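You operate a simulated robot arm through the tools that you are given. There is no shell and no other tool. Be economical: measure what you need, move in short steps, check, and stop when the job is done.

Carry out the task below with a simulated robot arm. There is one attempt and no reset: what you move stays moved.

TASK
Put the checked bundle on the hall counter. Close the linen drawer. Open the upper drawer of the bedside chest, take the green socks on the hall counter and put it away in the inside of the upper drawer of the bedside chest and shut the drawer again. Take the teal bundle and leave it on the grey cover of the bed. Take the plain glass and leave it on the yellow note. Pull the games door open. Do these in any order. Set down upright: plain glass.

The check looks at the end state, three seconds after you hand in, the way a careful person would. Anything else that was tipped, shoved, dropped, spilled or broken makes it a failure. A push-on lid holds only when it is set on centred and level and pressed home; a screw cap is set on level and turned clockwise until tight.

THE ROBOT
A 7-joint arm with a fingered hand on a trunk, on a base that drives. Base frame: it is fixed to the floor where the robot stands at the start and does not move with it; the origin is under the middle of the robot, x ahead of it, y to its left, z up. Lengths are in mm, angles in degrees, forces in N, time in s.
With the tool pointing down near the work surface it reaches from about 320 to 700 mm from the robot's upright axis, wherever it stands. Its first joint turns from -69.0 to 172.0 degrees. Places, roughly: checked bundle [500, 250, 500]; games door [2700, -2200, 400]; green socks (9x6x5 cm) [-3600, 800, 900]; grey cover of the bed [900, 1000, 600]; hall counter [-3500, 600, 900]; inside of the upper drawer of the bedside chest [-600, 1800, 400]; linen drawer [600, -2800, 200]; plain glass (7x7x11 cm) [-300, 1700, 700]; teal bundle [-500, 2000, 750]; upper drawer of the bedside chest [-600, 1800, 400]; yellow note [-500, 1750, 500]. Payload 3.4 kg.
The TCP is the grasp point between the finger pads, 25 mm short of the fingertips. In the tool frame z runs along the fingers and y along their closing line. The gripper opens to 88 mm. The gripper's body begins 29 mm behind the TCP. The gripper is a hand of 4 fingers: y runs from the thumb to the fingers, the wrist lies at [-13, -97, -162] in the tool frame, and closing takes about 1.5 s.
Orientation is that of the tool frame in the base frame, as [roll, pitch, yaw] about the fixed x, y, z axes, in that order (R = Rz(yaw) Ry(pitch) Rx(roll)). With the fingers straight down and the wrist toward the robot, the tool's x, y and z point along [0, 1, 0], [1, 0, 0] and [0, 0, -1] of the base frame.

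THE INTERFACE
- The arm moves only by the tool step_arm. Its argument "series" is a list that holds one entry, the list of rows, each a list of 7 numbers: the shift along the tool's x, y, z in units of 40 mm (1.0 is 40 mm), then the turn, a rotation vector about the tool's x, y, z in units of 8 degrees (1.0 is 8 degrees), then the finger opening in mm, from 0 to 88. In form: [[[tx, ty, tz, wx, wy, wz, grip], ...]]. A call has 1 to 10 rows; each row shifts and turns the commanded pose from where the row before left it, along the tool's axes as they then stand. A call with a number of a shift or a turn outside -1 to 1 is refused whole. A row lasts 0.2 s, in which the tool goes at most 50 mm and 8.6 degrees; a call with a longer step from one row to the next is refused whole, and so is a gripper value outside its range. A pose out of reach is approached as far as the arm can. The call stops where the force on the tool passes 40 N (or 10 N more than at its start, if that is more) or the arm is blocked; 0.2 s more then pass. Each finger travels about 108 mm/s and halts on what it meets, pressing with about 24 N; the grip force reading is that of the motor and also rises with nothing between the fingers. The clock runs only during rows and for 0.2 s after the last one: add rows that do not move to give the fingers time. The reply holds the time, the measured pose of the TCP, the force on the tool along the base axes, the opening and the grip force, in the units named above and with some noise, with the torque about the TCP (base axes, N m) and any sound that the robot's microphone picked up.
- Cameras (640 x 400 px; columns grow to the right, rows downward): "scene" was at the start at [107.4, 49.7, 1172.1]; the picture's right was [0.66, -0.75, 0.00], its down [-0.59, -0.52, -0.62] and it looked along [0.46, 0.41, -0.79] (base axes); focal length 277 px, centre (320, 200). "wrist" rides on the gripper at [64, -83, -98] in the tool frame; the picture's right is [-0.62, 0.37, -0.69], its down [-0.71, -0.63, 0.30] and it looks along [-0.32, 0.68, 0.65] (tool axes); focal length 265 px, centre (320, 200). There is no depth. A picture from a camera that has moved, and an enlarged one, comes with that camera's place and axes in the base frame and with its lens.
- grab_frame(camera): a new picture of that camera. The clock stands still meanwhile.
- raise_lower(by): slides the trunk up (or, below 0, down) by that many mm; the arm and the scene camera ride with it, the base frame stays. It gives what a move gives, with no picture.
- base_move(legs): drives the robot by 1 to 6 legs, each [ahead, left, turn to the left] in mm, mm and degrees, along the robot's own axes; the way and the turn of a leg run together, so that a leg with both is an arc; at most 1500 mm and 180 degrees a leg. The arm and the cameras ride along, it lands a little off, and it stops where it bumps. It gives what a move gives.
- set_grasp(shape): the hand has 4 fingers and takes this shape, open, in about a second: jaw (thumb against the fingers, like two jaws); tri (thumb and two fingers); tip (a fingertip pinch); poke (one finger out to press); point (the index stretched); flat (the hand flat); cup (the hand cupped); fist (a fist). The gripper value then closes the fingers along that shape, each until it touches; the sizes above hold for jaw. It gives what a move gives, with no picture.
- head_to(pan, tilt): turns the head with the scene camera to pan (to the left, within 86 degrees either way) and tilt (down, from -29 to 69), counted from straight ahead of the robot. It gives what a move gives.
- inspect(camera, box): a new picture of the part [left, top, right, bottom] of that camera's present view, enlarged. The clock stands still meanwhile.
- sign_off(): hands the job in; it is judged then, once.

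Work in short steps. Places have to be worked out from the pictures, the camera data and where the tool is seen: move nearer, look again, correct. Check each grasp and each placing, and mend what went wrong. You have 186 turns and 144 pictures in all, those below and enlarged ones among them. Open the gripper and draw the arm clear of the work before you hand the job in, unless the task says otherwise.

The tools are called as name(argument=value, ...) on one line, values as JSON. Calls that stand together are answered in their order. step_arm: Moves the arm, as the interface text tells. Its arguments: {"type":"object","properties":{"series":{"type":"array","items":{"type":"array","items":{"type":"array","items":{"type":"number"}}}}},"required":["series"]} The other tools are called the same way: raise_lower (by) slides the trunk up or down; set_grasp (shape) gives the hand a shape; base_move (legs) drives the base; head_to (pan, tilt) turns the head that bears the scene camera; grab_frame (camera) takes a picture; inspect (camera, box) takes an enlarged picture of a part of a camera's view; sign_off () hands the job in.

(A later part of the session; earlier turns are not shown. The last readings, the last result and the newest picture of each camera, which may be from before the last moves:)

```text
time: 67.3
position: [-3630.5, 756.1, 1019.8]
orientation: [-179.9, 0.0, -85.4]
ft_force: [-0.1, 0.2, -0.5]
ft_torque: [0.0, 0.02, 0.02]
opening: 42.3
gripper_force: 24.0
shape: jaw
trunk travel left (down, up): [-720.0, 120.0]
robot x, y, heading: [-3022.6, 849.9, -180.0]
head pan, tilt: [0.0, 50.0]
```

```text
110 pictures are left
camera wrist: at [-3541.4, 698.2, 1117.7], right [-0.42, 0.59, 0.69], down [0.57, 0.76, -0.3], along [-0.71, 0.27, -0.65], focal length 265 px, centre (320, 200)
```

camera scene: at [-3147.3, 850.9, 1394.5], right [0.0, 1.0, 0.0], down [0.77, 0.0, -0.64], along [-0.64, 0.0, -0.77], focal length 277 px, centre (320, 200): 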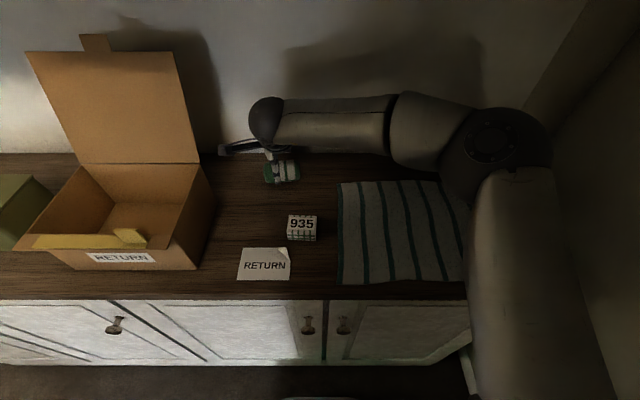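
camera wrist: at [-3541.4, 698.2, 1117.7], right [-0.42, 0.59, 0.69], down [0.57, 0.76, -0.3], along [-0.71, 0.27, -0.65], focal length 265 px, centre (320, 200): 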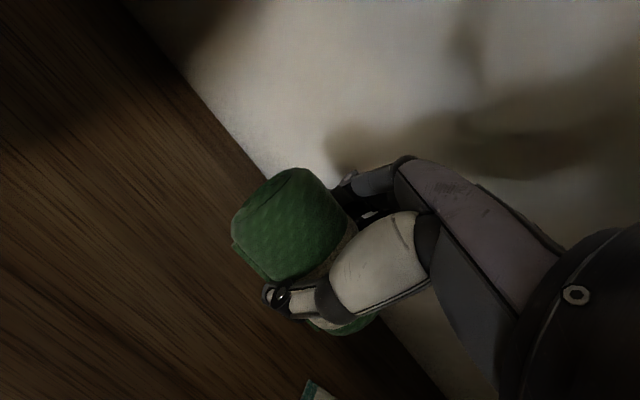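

Socks held. I'll back off from the counter first, then tuck the arm.

base_move(legs=[[-500, 0, 0]])

step_arm(series=[[[0.49, -0.84, 0, 0, 0, -0.4, 25], [0.49, -0.84, 0, 0, 0, -0.4, 25], [0.49, -0.84, 0, 0, 0, -0.4, 25], [0.49, -0.84, 0, 0, 0, -0.4, 25], [0.49, -0.84, 0, 0, 0, -0.4, 25], [0.49, -0.84, 0, 0, 0, -0.3, 25], [0.49, -0.84, 0, 0, 0, 0, 25], [0, 0, 0, 0, 0, 0, 25]]])

grab_frame(camera="scene")

```text
time: 70.3
position: [-3129.4, 758.0, 1019.4]
orientation: [180.0, 0.1, -85.7]
ft_force: [-0.9, 0.4, -1.2]
ft_torque: [0.01, 0.02, 0.0]
opening: 42.2
gripper_force: 24.2
shape: jaw
trunk travel left (down, up): [-720.0, 120.0]
robot x, y, heading: [-2523.9, 845.7, 180.1]
head pan, tilt: [0.0, 50.0]
```

```text
time: 72.1
position: [-2871.2, 679.6, 1019.3]
orientation: [-180.0, 0.0, -67.3]
ft_force: [0.0, -0.6, -0.4]
ft_torque: [0.01, -0.01, -0.01]
opening: 42.3
gripper_force: 24.0
shape: jaw
trunk travel left (down, up): [-720.0, 120.0]
robot x, y, heading: [-2520.1, 849.8, 179.8]
head pan, tilt: [0.0, 50.0]
```

```text
109 pictures are left
camera scene: at [-2647.2, 850.5, 1394.4], right [0.0, 1.0, 0.0], down [0.77, 0.0, -0.64], along [-0.64, 0.0, -0.77], focal length 277 px, centre (320, 200)
```

scene: 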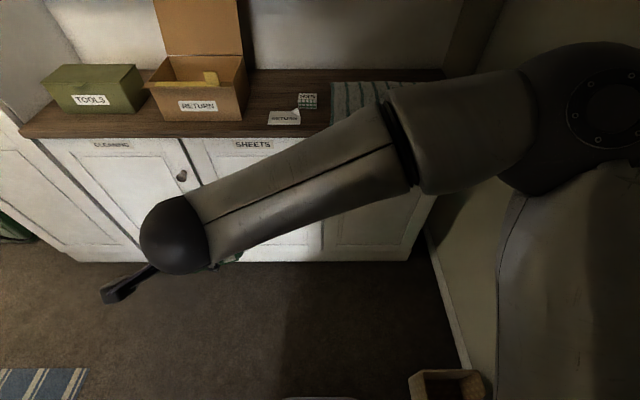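

Bundle stands on the counter. Line up with the doorway again at y≈290.

step_arm(series=[[[1, 0.2, 0, 0, 0, -0.3, 25], [0, 0, 0, 0, 0, 0, 25]]])

base_move(legs=[[-250, 557, 0]])

```text
time: 72.7
position: [-2860.7, 639.8, 1020.1]
orientation: [-180.0, -0.1, -65.0]
ft_force: [0.2, 0.6, -0.6]
ft_torque: [-0.02, 0.01, -0.04]
opening: 42.6
gripper_force: 23.9
shape: jaw
trunk travel left (down, up): [-720.0, 120.0]
robot x, y, heading: [-2523.7, 850.8, 180.0]
head pan, tilt: [0.0, 50.0]
```

```text
time: 76.1
position: [-2613.2, 79.2, 1018.6]
orientation: [-180.0, 0.0, -64.8]
ft_force: [0.3, -0.5, -0.9]
ft_torque: [0.02, -0.02, -0.02]
opening: 42.2
gripper_force: 23.8
shape: jaw
trunk travel left (down, up): [-720.0, 120.0]
robot x, y, heading: [-2273.0, 290.9, 180.0]
head pan, tilt: [0.0, 50.0]
```

Reverse through the doorway, then turn right to face the bedside chest.

base_move(legs=[[-1500, 0, 0], [-150, 0, 0], [0, 0, -90]])

head_to(pan=0, tilt=25)

grab_frame(camera="scene")

```text
time: 88.3
position: [-841.3, 609.6, 1020.2]
orientation: [-180.0, 0.0, -155.5]
ft_force: [-0.6, 0.9, -0.3]
ft_torque: [-0.02, 0.02, 0.0]
opening: 41.8
gripper_force: 24.2
shape: jaw
trunk travel left (down, up): [-720.0, 120.0]
robot x, y, heading: [-635.4, 264.8, 89.2]
head pan, tilt: [0.0, 50.0]
```

```text
time: 89.2
position: [-841.9, 609.2, 1020.0]
orientation: [179.9, 0.1, -155.5]
ft_force: [-0.9, -0.2, -1.6]
ft_torque: [0.0, 0.0, 0.0]
opening: 42.0
gripper_force: 23.9
shape: jaw
trunk travel left (down, up): [-720.0, 120.0]
robot x, y, heading: [-632.6, 266.5, 89.3]
head pan, tilt: [0.0, 25.0]
```

```text
108 pictures are left
camera scene: at [-631.3, 408.5, 1431.9], right [1.0, -0.01, 0.0], down [-0.01, -0.42, -0.91], along [0.01, 0.91, -0.42], focal length 277 px, centre (320, 200)
```

scene: 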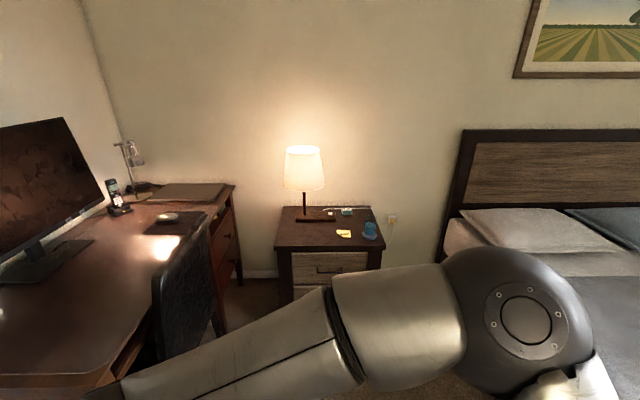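

Chest top is at z≈600 with front face y≈1630, x from -850 to -295. I'll drive nearer and look down on it.

base_move(legs=[[650, -110, 0.7]])

head_to(pan=0, tilt=42)

grab_frame(camera="scene")

```text
time: 92.8
position: [-729.2, 1258.3, 1019.2]
orientation: [180.0, 0.1, -154.7]
ft_force: [-0.4, 0.0, 0.2]
ft_torque: [-0.02, 0.0, 0.0]
opening: 41.7
gripper_force: 23.9
shape: jaw
trunk travel left (down, up): [-720.0, 120.0]
robot x, y, heading: [-519.0, 915.3, 90.0]
head pan, tilt: [0.0, 25.0]
```

```text
time: 93.6
position: [-730.4, 1258.6, 1020.3]
orientation: [-180.0, 0.0, -154.7]
ft_force: [-0.4, -0.4, -1.4]
ft_torque: [0.0, -0.01, 0.0]
opening: 42.2
gripper_force: 23.9
shape: jaw
trunk travel left (down, up): [-720.0, 120.0]
robot x, y, heading: [-523.3, 921.0, 90.0]
head pan, tilt: [0.0, 42.0]
```

```text
107 pictures are left
camera scene: at [-517.9, 1052.2, 1405.8], right [1.0, 0.0, 0.0], down [0.0, -0.67, -0.74], along [0.0, 0.74, -0.67], focal length 277 px, centre (320, 200)
```

scene: 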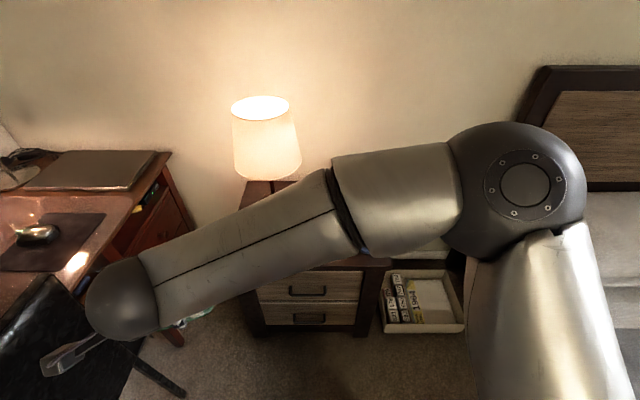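

The arm blocks the view. I'll lower the trunk to working height, drive 180 mm closer, and use the wrist camera to look at the chest top.

raise_lower(by=-200)

base_move(legs=[[180, 0, 0]])

grab_frame(camera="wrist")

grab_frame(camera="scene")

```text
time: 95.8
position: [-729.5, 1257.9, 819.7]
orientation: [-180.0, 0.0, -154.7]
ft_force: [-0.8, -1.0, 0.1]
ft_torque: [0.03, 0.02, 0.01]
opening: 42.2
gripper_force: 24.1
shape: jaw
trunk travel left (down, up): [-520.0, 320.0]
robot x, y, heading: [-516.7, 921.0, 90.0]
head pan, tilt: [0.0, 42.0]
```

```text
time: 97.3
position: [-729.6, 1438.0, 818.9]
orientation: [179.9, 0.0, -154.9]
ft_force: [-0.1, 0.4, -0.3]
ft_torque: [0.02, -0.01, -0.02]
opening: 42.0
gripper_force: 23.8
shape: jaw
trunk travel left (down, up): [-520.0, 320.0]
robot x, y, heading: [-522.3, 1099.9, 89.8]
head pan, tilt: [0.0, 42.0]
```

```text
106 pictures are left
camera wrist: at [-752.0, 1335.2, 917.4], right [0.4, 0.6, 0.69], down [0.91, -0.27, -0.3], along [0.0, 0.76, -0.65], focal length 265 px, centre (320, 200)
```

wrist: 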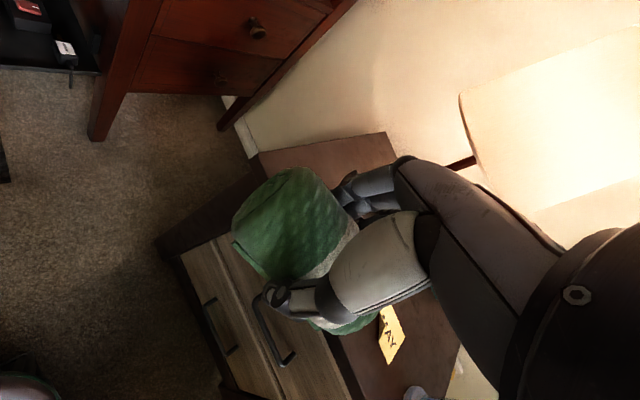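

```text
105 pictures are left
camera scene: at [-517.5, 1231.8, 1205.6], right [1.0, 0.0, 0.0], down [0.0, -0.67, -0.74], along [0.0, 0.74, -0.67], focal length 277 px, centre (320, 200)
```

scene: 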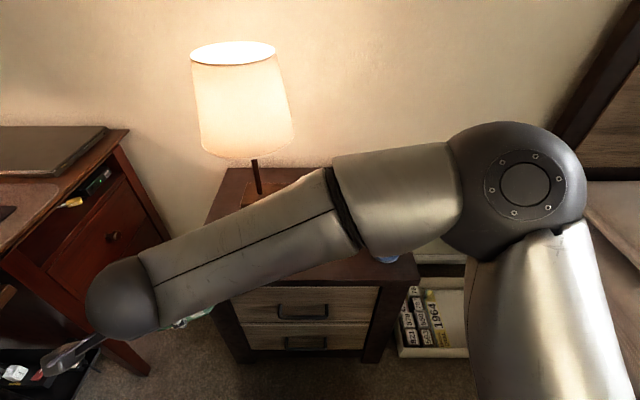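

Front-left of the chest top is free (lamp far back at y≈1980, note at x≈-487). I'll set the socks down temporarily near (-750, 1700).

step_arm(series=[[[-0.33, 0.88, 0, 0, 0, 0, 25], [-0.33, 0.88, 0, 0, 0, 0, 25], [-0.33, 0.88, 0, 0, 0, 0, 25], [-0.33, 0.88, 0, 0, 0, 0, 25], [-0.33, 0.88, 0, 0, 0, 0, 25], [-0.33, 0.88, 0, 0, 0, 0, 25], [-0.33, 0.88, 0.5, 0, 0, 0, 25], [0, 0, 1, 0, 0, 0, 25], [0, 0, 1, 0, 0, 0, 25], [0, 0, 0, 0, 0, 0, 25]]])

grab_frame(camera="wrist")

grab_frame(camera="scene")

```text
time: 99.5
position: [-749.5, 1699.5, 717.8]
orientation: [180.0, 0.0, -154.7]
ft_force: [0.0, -1.3, -0.5]
ft_torque: [-0.01, 0.01, -0.01]
opening: 41.8
gripper_force: 24.0
shape: jaw
trunk travel left (down, up): [-520.0, 320.0]
robot x, y, heading: [-519.4, 1097.4, 89.7]
head pan, tilt: [0.0, 42.0]
```

```text
104 pictures are left
camera wrist: at [-772.1, 1596.4, 816.2], right [0.4, 0.6, 0.69], down [0.91, -0.27, -0.3], along [0.0, 0.76, -0.65], focal length 265 px, centre (320, 200)
```

wrist: 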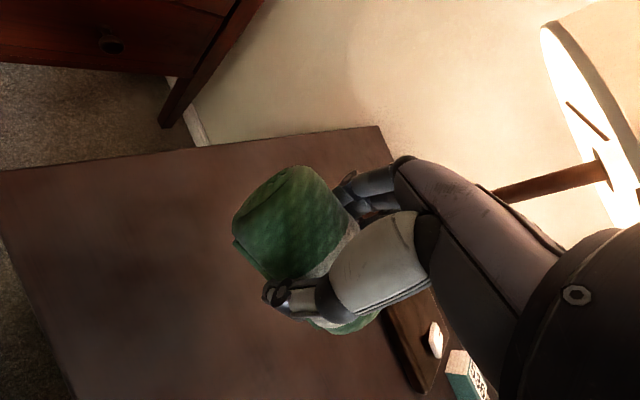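

```text
103 pictures are left
camera scene: at [-517.5, 1231.0, 1205.7], right [1.0, 0.0, 0.0], down [0.0, -0.67, -0.74], along [0.0, 0.74, -0.67], focal length 277 px, centre (320, 200)
```

scene: 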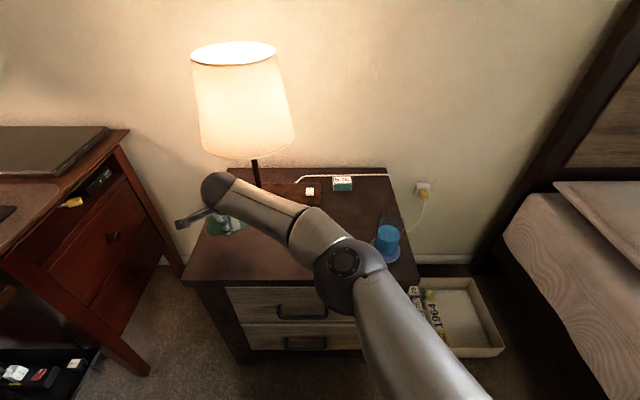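

Clear free area beneath. Lowering to contact.

step_arm(series=[[[0, 0, 0.7, 0, 0, 0, 25], [0, 0, 0.7, 0, 0, 0, 25], [0, 0, 0.3, 0, 0, 0, 25], [0, 0, 0.1, 0, 0, 0, 25], [0, 0, 0, 0, 0, 0, 25]]])

inspect(camera="scene", box=[280, 150, 440, 350])

grab_frame(camera="wrist")

```text
time: 100.7
position: [-750.8, 1699.4, 647.4]
orientation: [-179.9, 0.0, -154.8]
ft_force: [-1.0, 0.2, 0.0]
ft_torque: [-0.01, -0.03, 0.02]
opening: 41.6
gripper_force: 23.5
shape: jaw
trunk travel left (down, up): [-520.0, 320.0]
robot x, y, heading: [-517.5, 1096.0, 89.9]
head pan, tilt: [0.0, 42.0]
```

```text
2.00 times, centred on (360, 250) of scene
camera zoom: at [-517.6, 1230.9, 1205.7], right [1.0, 0.0, 0.0], down [0.0, -0.67, -0.74], along [0.0, 0.74, -0.67], focal length 555 px, centre (240, 100)
```

zoom: 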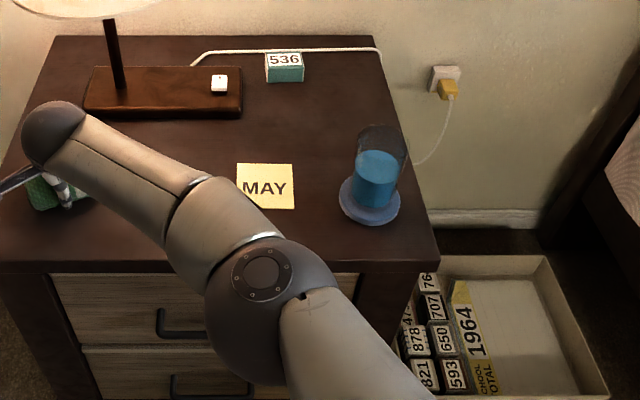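

```text
101 pictures are left
camera wrist: at [-773.2, 1596.4, 745.2], right [0.4, 0.6, 0.69], down [0.91, -0.27, -0.3], along [0.0, 0.76, -0.65], focal length 265 px, centre (320, 200)
```

wrist: 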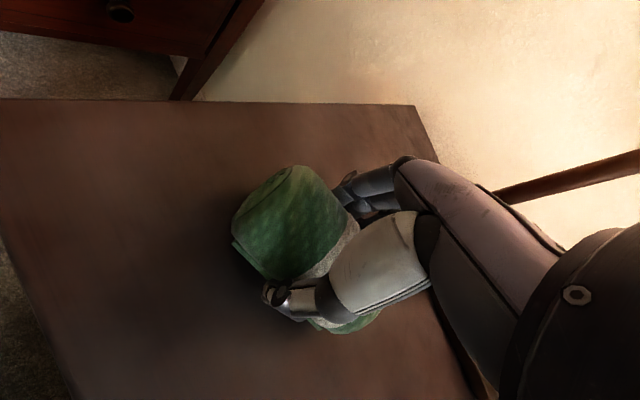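

The plain glass holds blue liquid and stands on a coaster; it must stay level. Continue lowering the socks.

step_arm(series=[[[0, 0, 0.1, 0, 0, 0, 25], [0, 0, 0.1, 0, 0, 0, 25], [0, 0, 0, 0, 0, 0, 25]]])

step_arm(series=[[[0, 0, 0.08, 0, 0, 0, 25], [0, 0, 0.08, 0, 0, 0, 25], [0, 0, 0, 0, 0, 0, 25]]])

step_arm(series=[[[0, 0, 0.06, 0, 0, 0, 25], [0, 0, 0.06, 0, 0, 0, 25], [0, 0, 0, 0, 0, 0, 25]]])

```text
time: 101.5
position: [-750.1, 1698.5, 641.1]
orientation: [179.7, 0.0, -154.8]
ft_force: [-0.4, 0.2, 12.9]
ft_torque: [-0.21, -0.05, 0.03]
opening: 40.5
gripper_force: 24.0
shape: jaw
trunk travel left (down, up): [-520.0, 320.0]
robot x, y, heading: [-518.6, 1097.9, 90.0]
head pan, tilt: [0.0, 42.0]
```

```text
time: 102.3
position: [-750.1, 1699.5, 640.4]
orientation: [179.0, -0.1, -154.7]
ft_force: [2.1, -2.5, 21.2]
ft_torque: [-0.64, -0.21, 0.02]
opening: 40.1
gripper_force: 23.7
shape: jaw
trunk travel left (down, up): [-520.0, 320.0]
robot x, y, heading: [-517.1, 1095.6, 90.0]
head pan, tilt: [0.0, 42.0]
stopped in row 3: the force on the tool passed its limit (the readings are from after the stop); the commanded pose is now the measured one
```

```text
time: 102.9
position: [-752.5, 1700.0, 641.7]
orientation: [178.6, -0.1, -154.6]
ft_force: [2.8, -2.8, 22.0]
ft_torque: [-0.76, -0.24, 0.06]
opening: 39.7
gripper_force: 24.2
shape: jaw
trunk travel left (down, up): [-520.0, 320.0]
robot x, y, heading: [-521.6, 1096.6, 89.8]
head pan, tilt: [0.0, 42.0]
stopped in row 2: the force on the tool passed its limit (the readings are from after the stop); the commanded pose is now the measured one
```

In contact at z≈641. Ease, open, and lift away.

step_arm(series=[[[0, 0, -0.04, 0, 0, 0, 25], [0, 0, 0, 0, 0, 0, 50], [0, 0, 0, 0, 0, 0, 75], [0, 0, 0, 0, 0, 0, 85], [0, 0, 0, 0, 0, 0, 85], [0, 0, 0, 0, 0, 0, 85]]])

step_arm(series=[[[0, 0, -0.6, 0.17, 0, 0, 85], [0, 0, -1, 0, 0, 0, 85], [0, 0, -1, 0, 0, 0, 85], [0, 0, -1, 0, 0, 0, 85], [0, 0, -0.5, 0, 0, 0, 85], [0, 0, 0, 0, 0, 0, 85]]])

grab_frame(camera="wrist")

inspect(camera="scene", box=[180, 140, 460, 330])

```text
time: 104.0
position: [-751.9, 1703.5, 639.8]
orientation: [178.6, 0.0, -154.7]
ft_force: [0.1, -1.0, 4.1]
ft_torque: [-0.01, 0.0, -0.03]
opening: 84.9
gripper_force: 0.1
shape: jaw
trunk travel left (down, up): [-520.0, 320.0]
robot x, y, heading: [-521.1, 1097.2, 90.1]
head pan, tilt: [0.0, 42.0]
stopped in row 5: the force on the tool passed its limit (the readings are from after the stop); the commanded pose is now the measured one
```

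```text
time: 105.4
position: [-752.0, 1701.0, 804.6]
orientation: [-180.0, -0.1, -154.5]
ft_force: [0.6, 0.1, 0.2]
ft_torque: [-0.05, -0.01, -0.04]
opening: 85.1
gripper_force: 0.0
shape: jaw
trunk travel left (down, up): [-520.0, 320.0]
robot x, y, heading: [-517.6, 1097.0, 89.6]
head pan, tilt: [0.0, 42.0]
```

```text
100 pictures are left
camera wrist: at [-773.9, 1598.9, 903.4], right [0.4, 0.6, 0.69], down [0.92, -0.26, -0.31], along [0.0, 0.76, -0.65], focal length 265 px, centre (320, 200)
```

wrist: 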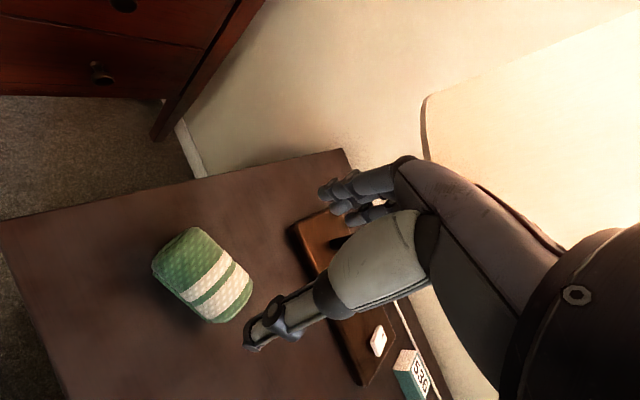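

```text
2.11 times, centred on (320, 235) of scene
camera zoom: at [-517.6, 1231.3, 1205.7], right [1.0, 0.0, 0.0], down [0.0, -0.67, -0.74], along [0.0, 0.74, -0.67], focal length 584 px, centre (320, 126)
```

zoom: 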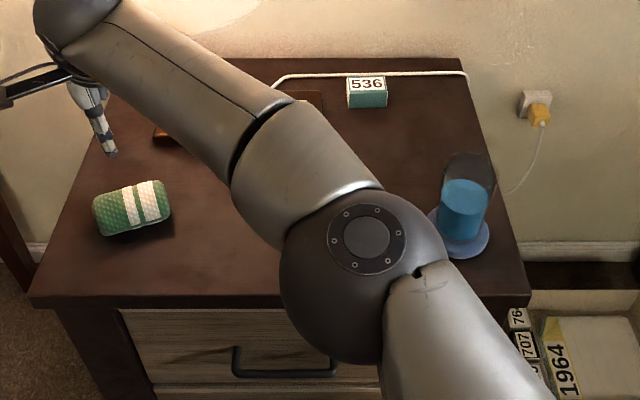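

Socks rest well. Next the drawer: its handle bar is near (-565, 1584, 449). I'll back the base off, bring the arm centred and retracted, then pitch the hand forward.

step_arm(series=[[[0, -0.9, 0, 0, 0, 0.4, 85], [0, -0.9, 0, 0, 0, 0.4, 85], [0, -0.9, 0, 0, 0, 0.4, 85], [-0.3, -0.85, 0, 0, 0, 0.4, 85], [-0.4, -0.8, 0, 0, 0, 0.4, 85], [-0.5, -0.7, 0, 0, 0, 0.4, 85], [-0.6, -0.6, 0, 0, 0, 0.4, 85], [-0.7, -0.5, 0, 0, 0, 0.4, 85], [0, 0, 0, 0, 0, 0, 85]]])

base_move(legs=[[-150, 0, 0]])

raise_lower(by=-150)

```text
time: 107.4
position: [-586.4, 1480.2, 805.6]
orientation: [179.9, -0.1, 179.7]
ft_force: [0.2, 0.5, 0.1]
ft_torque: [-0.01, -0.02, 0.01]
opening: 85.1
gripper_force: 0.0
shape: jaw
trunk travel left (down, up): [-520.0, 320.0]
robot x, y, heading: [-519.9, 1096.4, 90.1]
head pan, tilt: [0.0, 42.0]
```

```text
time: 108.8
position: [-587.0, 1330.5, 804.9]
orientation: [-180.0, -0.1, 179.7]
ft_force: [0.4, 0.1, -0.2]
ft_torque: [0.02, 0.01, -0.02]
opening: 85.2
gripper_force: 0.1
shape: jaw
trunk travel left (down, up): [-520.0, 320.0]
robot x, y, heading: [-520.7, 946.8, 90.0]
head pan, tilt: [0.0, 42.0]
```

```text
time: 110.5
position: [-588.0, 1330.9, 653.8]
orientation: [-180.0, -0.1, 179.9]
ft_force: [-0.2, -0.1, -0.5]
ft_torque: [-0.02, 0.02, -0.01]
opening: 85.4
gripper_force: 0.0
shape: jaw
trunk travel left (down, up): [-370.0, 470.0]
robot x, y, heading: [-517.2, 948.7, 89.7]
head pan, tilt: [0.0, 42.0]
```

Pitch the hand forward by 80° in place.

step_arm(series=[[[0, 0, 0, -1, 0, 0, 85], [0, 0, 0, -1, 0, 0, 85], [0, 0, 0, -1, 0, 0, 85], [0, 0, 0, -1, 0, 0, 85], [0, 0, 0, -1, 0, 0, 85], [0, 0, 0, -1, 0, 0, 85], [0, 0, 0, -1, 0, 0, 85], [0, 0, 0, -1, 0, 0, 85], [0, 0, 0, -1, 0, 0, 85], [0, 0, 0, -1, 0, 0, 85]]])

grab_frame(camera="wrist")

grab_frame(camera="scene")

```text
time: 112.9
position: [-554.7, 1398.6, 734.3]
orientation: [100.9, -4.5, 176.0]
ft_force: [0.3, -0.2, -0.5]
ft_torque: [0.0, 0.0, 0.05]
opening: 85.0
gripper_force: 0.1
shape: jaw
out of reach, approached as far as the arm can: row 9, 10
trunk travel left (down, up): [-370.0, 470.0]
robot x, y, heading: [-518.9, 946.0, 90.1]
head pan, tilt: [0.0, 42.0]
stopped in row 10: the arm was blocked; the commanded pose is now the measured one
```

```text
98 pictures are left
camera wrist: at [-631.3, 1290.6, 675.2], right [0.61, -0.66, 0.44], down [0.67, 0.13, -0.73], along [0.42, 0.74, 0.52], focal length 265 px, centre (320, 200)
```

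wrist: 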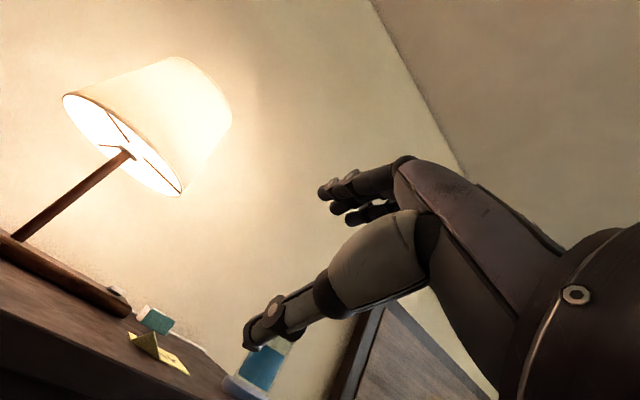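

```text
97 pictures are left
camera scene: at [-517.8, 1081.8, 1055.7], right [1.0, 0.0, 0.0], down [0.0, -0.67, -0.74], along [0.0, 0.74, -0.67], focal length 277 px, centre (320, 200)
```

scene: 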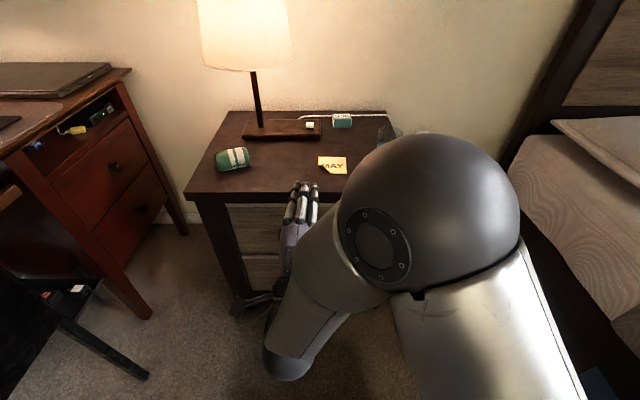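

Hand now points forward. I'll lower the trunk to bring it to handle height (449) and look.

raise_lower(by=-265)

head_to(pan=0, tilt=35)

grab_frame(camera="scene")

grab_frame(camera="wrist")

```text
time: 115.6
position: [-556.0, 1397.4, 469.1]
orientation: [100.8, -4.4, 176.3]
ft_force: [-0.2, -0.1, -0.1]
ft_torque: [-0.01, -0.02, -0.02]
opening: 85.0
gripper_force: 0.0
shape: jaw
trunk travel left (down, up): [-105.0, 735.0]
robot x, y, heading: [-516.4, 945.4, 90.0]
head pan, tilt: [0.0, 42.0]
```

```text
time: 116.3
position: [-556.4, 1397.1, 468.5]
orientation: [100.9, -4.4, 175.9]
ft_force: [0.7, 0.8, 0.1]
ft_torque: [0.01, -0.01, 0.0]
opening: 84.9
gripper_force: 0.1
shape: jaw
trunk travel left (down, up): [-105.0, 735.0]
robot x, y, heading: [-516.1, 947.4, 89.9]
head pan, tilt: [0.0, 35.0]
```

```text
96 pictures are left
camera scene: at [-517.9, 1086.2, 801.2], right [1.0, 0.0, 0.0], down [0.0, -0.57, -0.82], along [0.0, 0.82, -0.57], focal length 277 px, centre (320, 200)
```

scene: 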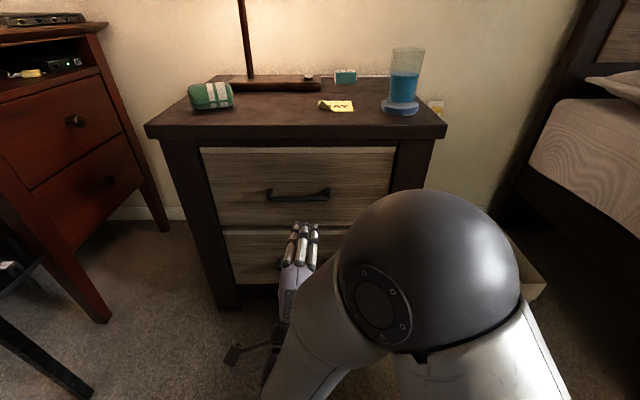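

```text
95 pictures are left
camera wrist: at [-631.4, 1290.4, 410.0], right [0.61, -0.66, 0.44], down [0.67, 0.13, -0.73], along [0.42, 0.74, 0.52], focal length 265 px, centre (320, 200)
```

wrist: 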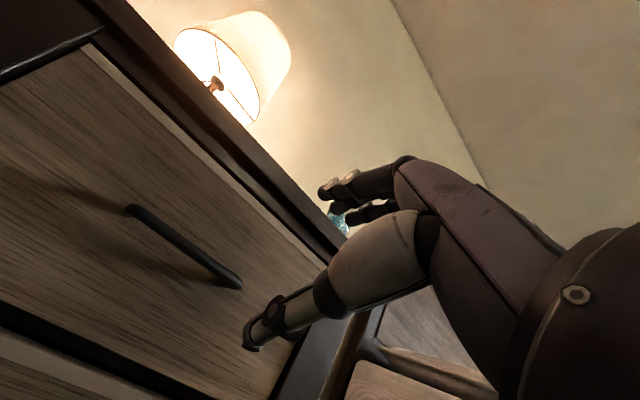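

Handle bar centre triangulates to (-568, 1594, 454). Advance the arm 150 mm toward it, level with the bar.

step_arm(series=[[[0.12, 0.075, 0.93, 0, 0, 0, 85], [0.12, 0.075, 0.93, 0, 0, 0, 85], [0.12, 0.075, 0.93, 0, 0, 0, 85], [0.12, 0.075, 0.93, 0, 0, 0, 85], [0, 0, 0, 0, 0, 0, 85]]])

grab_frame(camera="scene")

grab_frame(camera="wrist")

```text
time: 117.5
position: [-567.3, 1547.0, 452.1]
orientation: [100.9, -4.1, 176.2]
ft_force: [0.1, 0.2, -1.3]
ft_torque: [0.0, 0.02, 0.01]
opening: 85.2
gripper_force: 0.1
shape: jaw
trunk travel left (down, up): [-105.0, 735.0]
robot x, y, heading: [-517.4, 949.4, 89.8]
head pan, tilt: [0.0, 35.0]
```

```text
94 pictures are left
camera scene: at [-517.9, 1086.2, 801.2], right [1.0, 0.0, 0.0], down [0.0, -0.57, -0.82], along [0.0, 0.82, -0.57], focal length 277 px, centre (320, 200)
```

scene: 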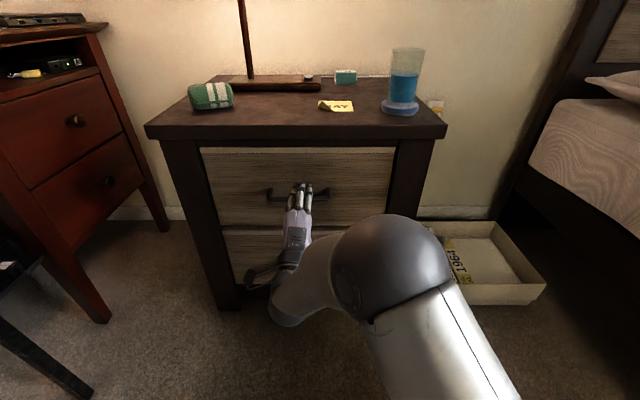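

```text
93 pictures are left
camera wrist: at [-642.0, 1438.9, 393.7], right [0.61, -0.65, 0.45], down [0.68, 0.14, -0.72], along [0.41, 0.75, 0.52], focal length 265 px, centre (320, 200)
```

wrist: 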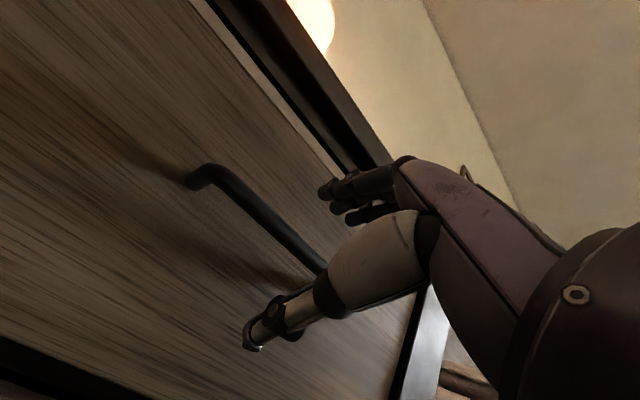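

The bar lies between thumb and fingers. Advance 38 mm and close on it.

step_arm(series=[[[0.035, 0.12, 0.46, 0, 0, 0, 85], [0.035, 0.12, 0.46, 0, 0, 0, 85], [0, 0, 0, 0, 0, 0, 50], [0, 0, 0, 0, 0, 0, 20], [0, 0, 0, 0, 0, 0, 0], [0, 0, 0, 0, 0, 0, 0], [0, 0, 0, 0, 0, 0, 0], [0, 0, 0, 0, 0, 0, 0], [0, 0, 0, 0, 0, 0, 0]]])

inspect(camera="scene", box=[200, 120, 420, 300])

grab_frame(camera="wrist")

```text
time: 119.5
position: [-567.2, 1583.8, 455.1]
orientation: [100.8, -4.0, 176.2]
ft_force: [-1.5, 1.2, -3.4]
ft_torque: [0.0, -0.02, 0.02]
opening: 0.0
gripper_force: 24.2
shape: jaw
trunk travel left (down, up): [-105.0, 735.0]
robot x, y, heading: [-517.2, 949.1, 89.9]
head pan, tilt: [0.0, 35.0]
```

```text
2.22 times, centred on (310, 210) of scene
camera zoom: at [-518.0, 1086.8, 801.1], right [1.0, 0.0, 0.0], down [0.0, -0.57, -0.82], along [0.0, 0.82, -0.57], focal length 616 px, centre (342, 178)
```

zoom: 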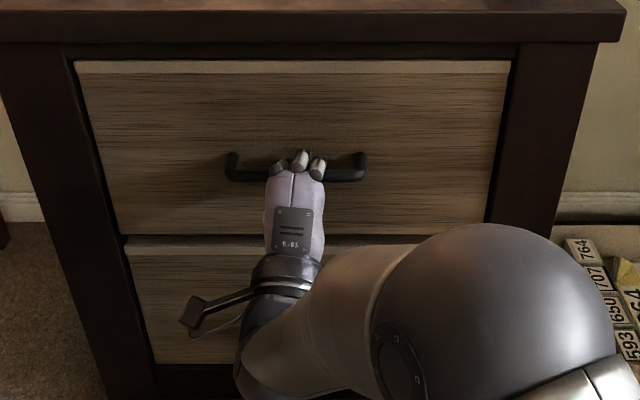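

```text
91 pictures are left
camera wrist: at [-642.5, 1476.8, 395.9], right [0.61, -0.65, 0.45], down [0.67, 0.14, -0.73], along [0.41, 0.75, 0.52], focal length 265 px, centre (320, 200)
```

wrist: 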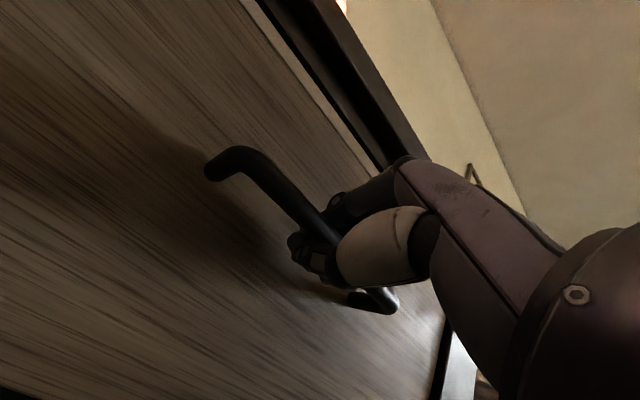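

Fingers wrap around the bar. Pull by driving the base back 120 mm.

base_move(legs=[[-120, 0, 0]])

grab_frame(camera="scene")

```text
time: 120.7
position: [-567.8, 1463.6, 454.8]
orientation: [100.9, -4.1, 176.3]
ft_force: [-0.2, -1.0, -7.5]
ft_torque: [0.02, -0.02, 0.01]
opening: 0.2
gripper_force: 23.8
shape: jaw
trunk travel left (down, up): [-105.0, 735.0]
robot x, y, heading: [-518.0, 829.7, 89.8]
head pan, tilt: [0.0, 35.0]
```

```text
90 pictures are left
camera scene: at [-518.2, 966.8, 801.1], right [1.0, 0.0, 0.0], down [0.0, -0.57, -0.82], along [0.0, 0.82, -0.57], focal length 277 px, centre (320, 200)
```

scene: 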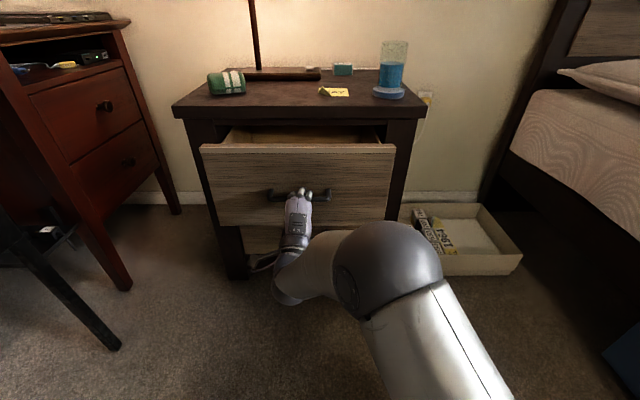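

The drawer slides. Pull 110 mm more.

base_move(legs=[[-110, 0, 0]])

grab_frame(camera="scene")

```text
time: 121.9
position: [-566.9, 1353.3, 454.9]
orientation: [100.9, -4.1, 176.3]
ft_force: [-0.7, -0.4, -5.8]
ft_torque: [0.03, -0.03, 0.03]
opening: 0.2
gripper_force: 23.9
shape: jaw
trunk travel left (down, up): [-105.0, 735.0]
robot x, y, heading: [-516.9, 717.6, 90.1]
head pan, tilt: [0.0, 35.0]
```

```text
89 pictures are left
camera scene: at [-518.2, 855.8, 801.1], right [1.0, 0.0, 0.0], down [0.0, -0.57, -0.82], along [0.0, 0.82, -0.57], focal length 277 px, centre (320, 200)
```

scene: 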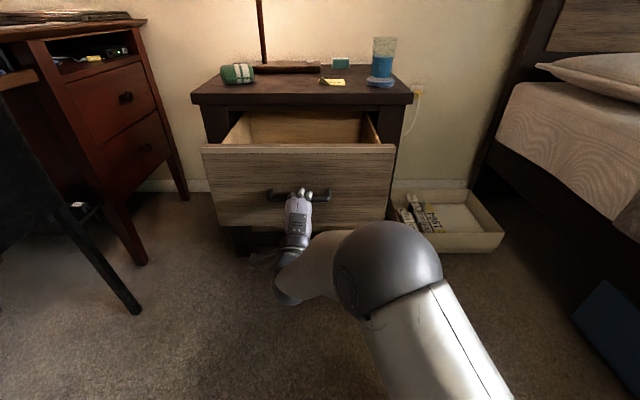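

Drawer open about 230 mm. Release, back off, raise the trunk, and pitch the hand back down.

step_arm(series=[[[0, 0, 0, 0, 0, 0, 30], [0, 0, 0, 0, 0, 0, 60], [0, 0, 0, 0, 0, 0, 85], [0, 0, 0, 0, 0, 0, 85], [0, 0, 0, 0, 0, 0, 85], [0, 0, 0, 0, 0, 0, 85]]])

base_move(legs=[[-170, 0, 0]])

raise_lower(by=415)

step_arm(series=[[[0, 0, 0, 1, 0, 0, 85], [0, 0, 0, 1, 0, 0, 85], [0, 0, 0, 1, 0, 0, 85], [0, 0, 0, 1, 0, 0, 85], [0, 0, 0, 1, 0, 0, 85], [0, 0, 0, 1, 0, 0, 85], [0, 0, 0, 1, 0, 0, 85], [0, 0, 0, 1, 0, 0, 85], [0, 0, 0, 1, 0, 0, 85], [0, 0, 0, 0.8, 0, 0, 85]]])

grab_frame(camera="scene")

```text
time: 123.3
position: [-566.8, 1353.7, 455.8]
orientation: [100.9, -4.1, 176.3]
ft_force: [-0.2, -1.4, -0.2]
ft_torque: [0.0, 0.04, 0.0]
opening: 85.0
gripper_force: 0.0
shape: jaw
trunk travel left (down, up): [-105.0, 735.0]
robot x, y, heading: [-518.7, 718.5, 89.7]
head pan, tilt: [0.0, 35.0]
```

```text
time: 124.8
position: [-567.9, 1184.8, 454.6]
orientation: [101.0, -4.1, 176.2]
ft_force: [-0.6, -0.7, -0.3]
ft_torque: [0.02, 0.02, -0.01]
opening: 85.0
gripper_force: 0.1
shape: jaw
trunk travel left (down, up): [-105.0, 735.0]
robot x, y, heading: [-520.2, 545.4, 90.2]
head pan, tilt: [0.0, 35.0]
```

```text
refused: 415 is not a number from -400 to 400
```

```text
time: 127.0
position: [-566.2, 1183.4, 455.7]
orientation: [179.3, -4.2, 176.3]
ft_force: [-0.2, -0.6, -0.7]
ft_torque: [0.02, 0.0, 0.0]
opening: 85.2
gripper_force: 0.0
shape: jaw
trunk travel left (down, up): [-105.0, 735.0]
robot x, y, heading: [-515.8, 546.7, 89.9]
head pan, tilt: [0.0, 35.0]
```

```text
88 pictures are left
camera scene: at [-518.5, 685.9, 801.2], right [1.0, 0.0, 0.0], down [0.0, -0.57, -0.82], along [0.0, 0.82, -0.57], focal length 277 px, centre (320, 200)
```

scene: 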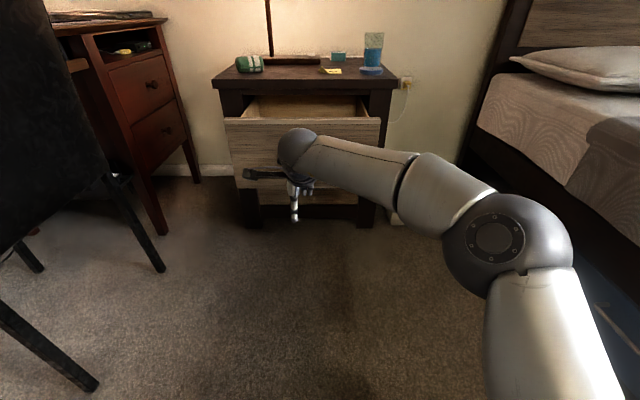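

Raise the trunk, level the hand, and drive to (-600, 1040), staying clear of the open drawer.

raise_lower(by=395)

step_arm(series=[[[0, -0.8, 0, 0.08, -0.5, -0.45, 85], [0.6, -0.8, 0, 0, 0, -0.5, 85], [0.6, -0.8, 0, 0, 0, -0.5, 85], [0.6, -0.8, 0, 0, 0, -0.5, 85], [0.6, -0.5, 0, 0, 0, -0.5, 85], [0, 0, 0, 0, 0, 0, 85]]])

base_move(legs=[[490, 80, 0]])

head_to(pan=0, tilt=45)

grab_frame(camera="scene")

grab_frame(camera="wrist")

```text
time: 130.8
position: [-567.7, 1184.0, 850.0]
orientation: [179.3, -4.1, 176.3]
ft_force: [0.2, 0.3, 0.9]
ft_torque: [0.01, 0.02, 0.02]
opening: 85.3
gripper_force: 0.1
shape: jaw
trunk travel left (down, up): [-500.0, 340.0]
robot x, y, heading: [-523.7, 546.3, 89.8]
head pan, tilt: [0.0, 35.0]
```

```text
time: 132.2
position: [-654.8, 1026.2, 849.4]
orientation: [179.7, 0.0, -164.1]
ft_force: [-0.2, 1.6, -0.7]
ft_torque: [-0.04, 0.02, 0.03]
opening: 85.1
gripper_force: 0.0
shape: jaw
trunk travel left (down, up): [-500.0, 340.0]
robot x, y, heading: [-517.4, 548.5, 90.0]
head pan, tilt: [0.0, 35.0]
```

```text
time: 135.1
position: [-734.8, 1516.1, 849.3]
orientation: [179.8, 0.1, -164.1]
ft_force: [-0.1, -0.1, 0.2]
ft_torque: [-0.03, 0.01, -0.01]
opening: 85.2
gripper_force: 0.0
shape: jaw
trunk travel left (down, up): [-500.0, 340.0]
robot x, y, heading: [-600.8, 1034.1, 90.3]
head pan, tilt: [0.0, 35.0]
```

```text
time: 135.8
position: [-734.4, 1516.4, 849.4]
orientation: [179.9, 0.0, -164.0]
ft_force: [0.5, 0.4, -1.1]
ft_torque: [0.0, -0.01, 0.04]
opening: 84.9
gripper_force: 0.0
shape: jaw
trunk travel left (down, up): [-500.0, 340.0]
robot x, y, heading: [-598.6, 1037.9, 90.0]
head pan, tilt: [0.0, 45.0]
```

```text
87 pictures are left
camera scene: at [-598.5, 1169.0, 1181.4], right [1.0, 0.0, 0.0], down [0.0, -0.71, -0.71], along [0.0, 0.71, -0.71], focal length 277 px, centre (320, 200)
```

scene: 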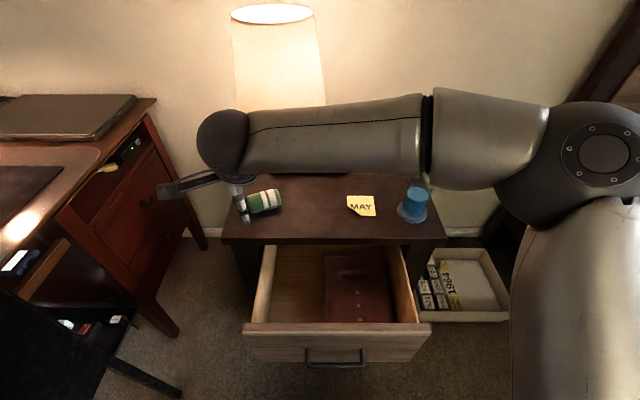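

```text
86 pictures are left
camera wrist: at [-773.1, 1418.1, 946.9], right [0.5, 0.52, 0.69], down [0.86, -0.41, -0.31], along [0.12, 0.75, -0.65], focal length 265 px, centre (320, 200)
```

wrist: 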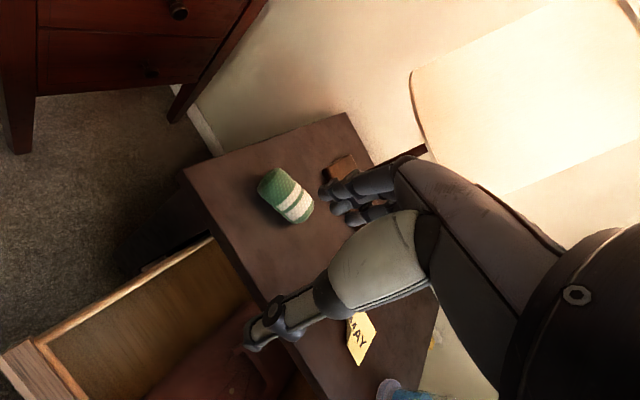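

The drawer has a red book on the right; the left half (x -760..-590) is free. Socks are at (-755, 1709). Go over them and come down partway.

step_arm(series=[[[0, 0, 0, 0, 0, -0.58, 88], [0, 0, 0, 0, 0, -0.58, 88], [-0.32, 0.92, 0, 0, 0, 0, 88], [-0.32, 0.92, 0, 0, 0, 0, 88], [-0.32, 0.92, 0, 0, 0, 0, 88], [-0.32, 0.92, 0, 0, 0, 0, 88], [-0.32, 0.92, 0, 0, 0, 0, 88], [0, 0, 1, 0, 0, 0, 88], [0, 0, 1, 0, 0, 0, 88], [0, 0, 1, 0, 0, 0, 88]]])

grab_frame(camera="wrist")

inspect(camera="scene", box=[160, 120, 360, 260])

```text
time: 138.0
position: [-731.0, 1697.2, 726.0]
orientation: [179.7, 0.1, -154.7]
ft_force: [-0.1, -0.6, -0.2]
ft_torque: [0.01, 0.0, 0.01]
opening: 87.6
gripper_force: 0.0
shape: jaw
out of reach, approached as far as the arm can: row 7
trunk travel left (down, up): [-500.0, 340.0]
robot x, y, heading: [-600.8, 1040.1, 90.0]
head pan, tilt: [0.0, 45.0]
```

```text
85 pictures are left
camera wrist: at [-753.1, 1593.5, 824.8], right [0.4, 0.59, 0.7], down [0.91, -0.26, -0.31], along [0.0, 0.76, -0.65], focal length 265 px, centre (320, 200)
```

wrist: 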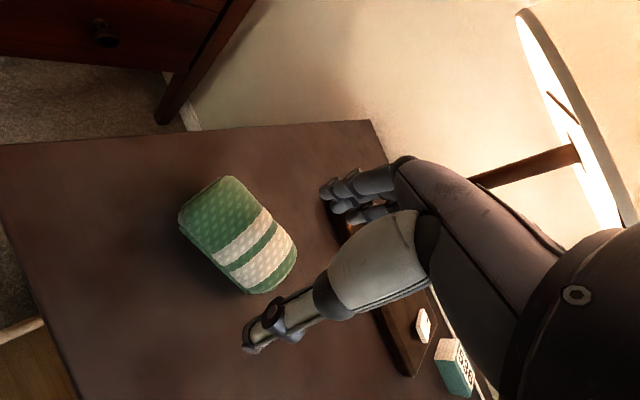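

```text
2.86 times, centred on (260, 190) of scene
camera zoom: at [-598.6, 1169.3, 1181.4], right [1.0, 0.0, 0.0], down [0.0, -0.71, -0.71], along [0.0, 0.71, -0.71], focal length 793 px, centre (491, 229)
```

zoom: 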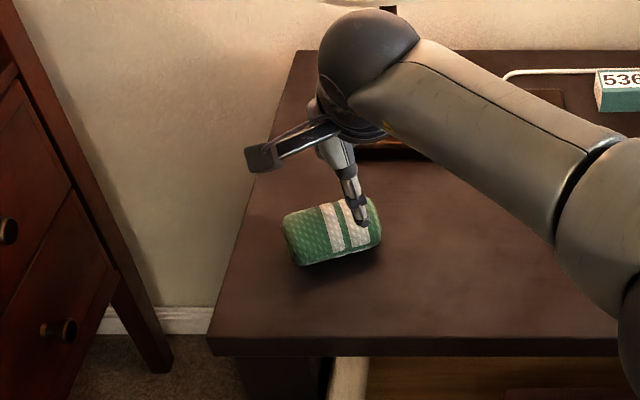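

Socks centre (-753, 1707). I'll nudge the base 15 ahead and 20 left to keep within reach, then lower and close.

base_move(legs=[[15, 20, 0]])

step_arm(series=[[[0, 0, 0.7, 0, 0, 0, 88], [0, 0, 0.7, 0, 0, 0, 88], [0, 0, 0, 0, 0, 0, 88]]])

grab_frame(camera="wrist")

```text
time: 138.8
position: [-751.3, 1712.0, 727.3]
orientation: [179.9, 0.1, -154.7]
ft_force: [-0.1, 0.6, 0.1]
ft_torque: [-0.02, 0.0, -0.02]
opening: 87.5
gripper_force: 0.1
shape: jaw
trunk travel left (down, up): [-500.0, 340.0]
robot x, y, heading: [-618.2, 1051.6, 90.1]
head pan, tilt: [0.0, 45.0]
```

```text
time: 139.6
position: [-752.0, 1711.8, 673.7]
orientation: [179.7, 0.0, -154.7]
ft_force: [-0.2, 0.2, 0.1]
ft_torque: [0.01, 0.01, -0.02]
opening: 87.6
gripper_force: 0.1
shape: jaw
trunk travel left (down, up): [-500.0, 340.0]
robot x, y, heading: [-616.5, 1053.9, 90.2]
head pan, tilt: [0.0, 45.0]
```

```text
83 pictures are left
camera wrist: at [-772.8, 1608.3, 769.4], right [0.4, 0.59, 0.69], down [0.91, -0.26, -0.31], along [0.0, 0.76, -0.65], focal length 265 px, centre (320, 200)
```

wrist: 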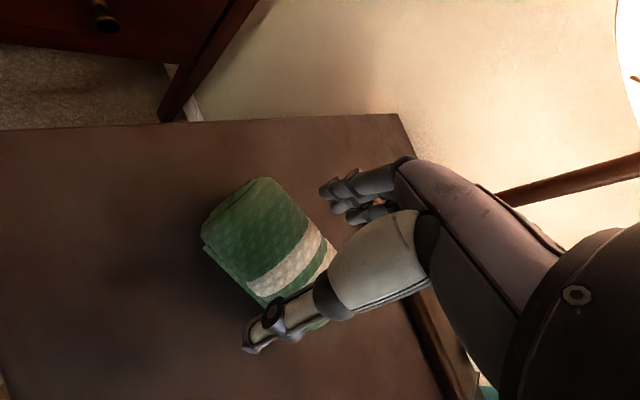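

Small shift along the hand's x, lower to z≈642 and close.

step_arm(series=[[[0.2, -0.05, 0.4, 0, 0, 0, 88], [0, 0, 0.38, 0, 0, 0, 88], [0, 0, 0, 0, 0, 0, 60], [0, 0, 0, 0, 0, 0, 40], [0, 0, 0, 0, 0, 0, 25], [0, 0, 0, 0, 0, 0, 25], [0, 0, 0, 0, 0, 0, 25], [0, 0, 0, 0, 0, 0, 25], [0, 0, 0, 0, 0, 0, 25]]])

step_arm(series=[[[0, 0, -0.6, 0, 0, 0, 25], [0, 0, -1, 0, 0, 0, 25], [0, 0, -1, 0, 0, 0, 25], [0, 0, -0.8, 0, 0, 0, 25], [0, 0, 0, 0, 0, 0, 25]]])

grab_frame(camera="wrist")

```text
time: 141.6
position: [-756.5, 1706.3, 642.5]
orientation: [179.5, 0.1, -154.9]
ft_force: [1.1, 1.5, 9.6]
ft_torque: [0.17, 0.18, -0.05]
opening: 37.6
gripper_force: 24.4
shape: jaw
trunk travel left (down, up): [-500.0, 340.0]
robot x, y, heading: [-618.8, 1049.5, 89.9]
head pan, tilt: [0.0, 45.0]
```

```text
time: 142.8
position: [-756.9, 1707.0, 776.5]
orientation: [179.8, -0.1, -154.7]
ft_force: [1.0, 0.7, -0.8]
ft_torque: [-0.01, -0.01, 0.0]
opening: 36.9
gripper_force: 23.7
shape: jaw
trunk travel left (down, up): [-500.0, 340.0]
robot x, y, heading: [-618.8, 1050.5, 89.8]
head pan, tilt: [0.0, 45.0]
```

```text
82 pictures are left
camera wrist: at [-779.3, 1603.4, 874.5], right [0.4, 0.6, 0.69], down [0.91, -0.26, -0.31], along [0.0, 0.76, -0.65], focal length 265 px, centre (320, 200)
```

wrist: 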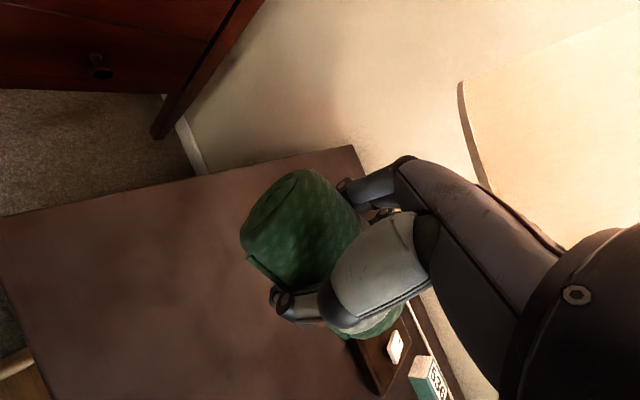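

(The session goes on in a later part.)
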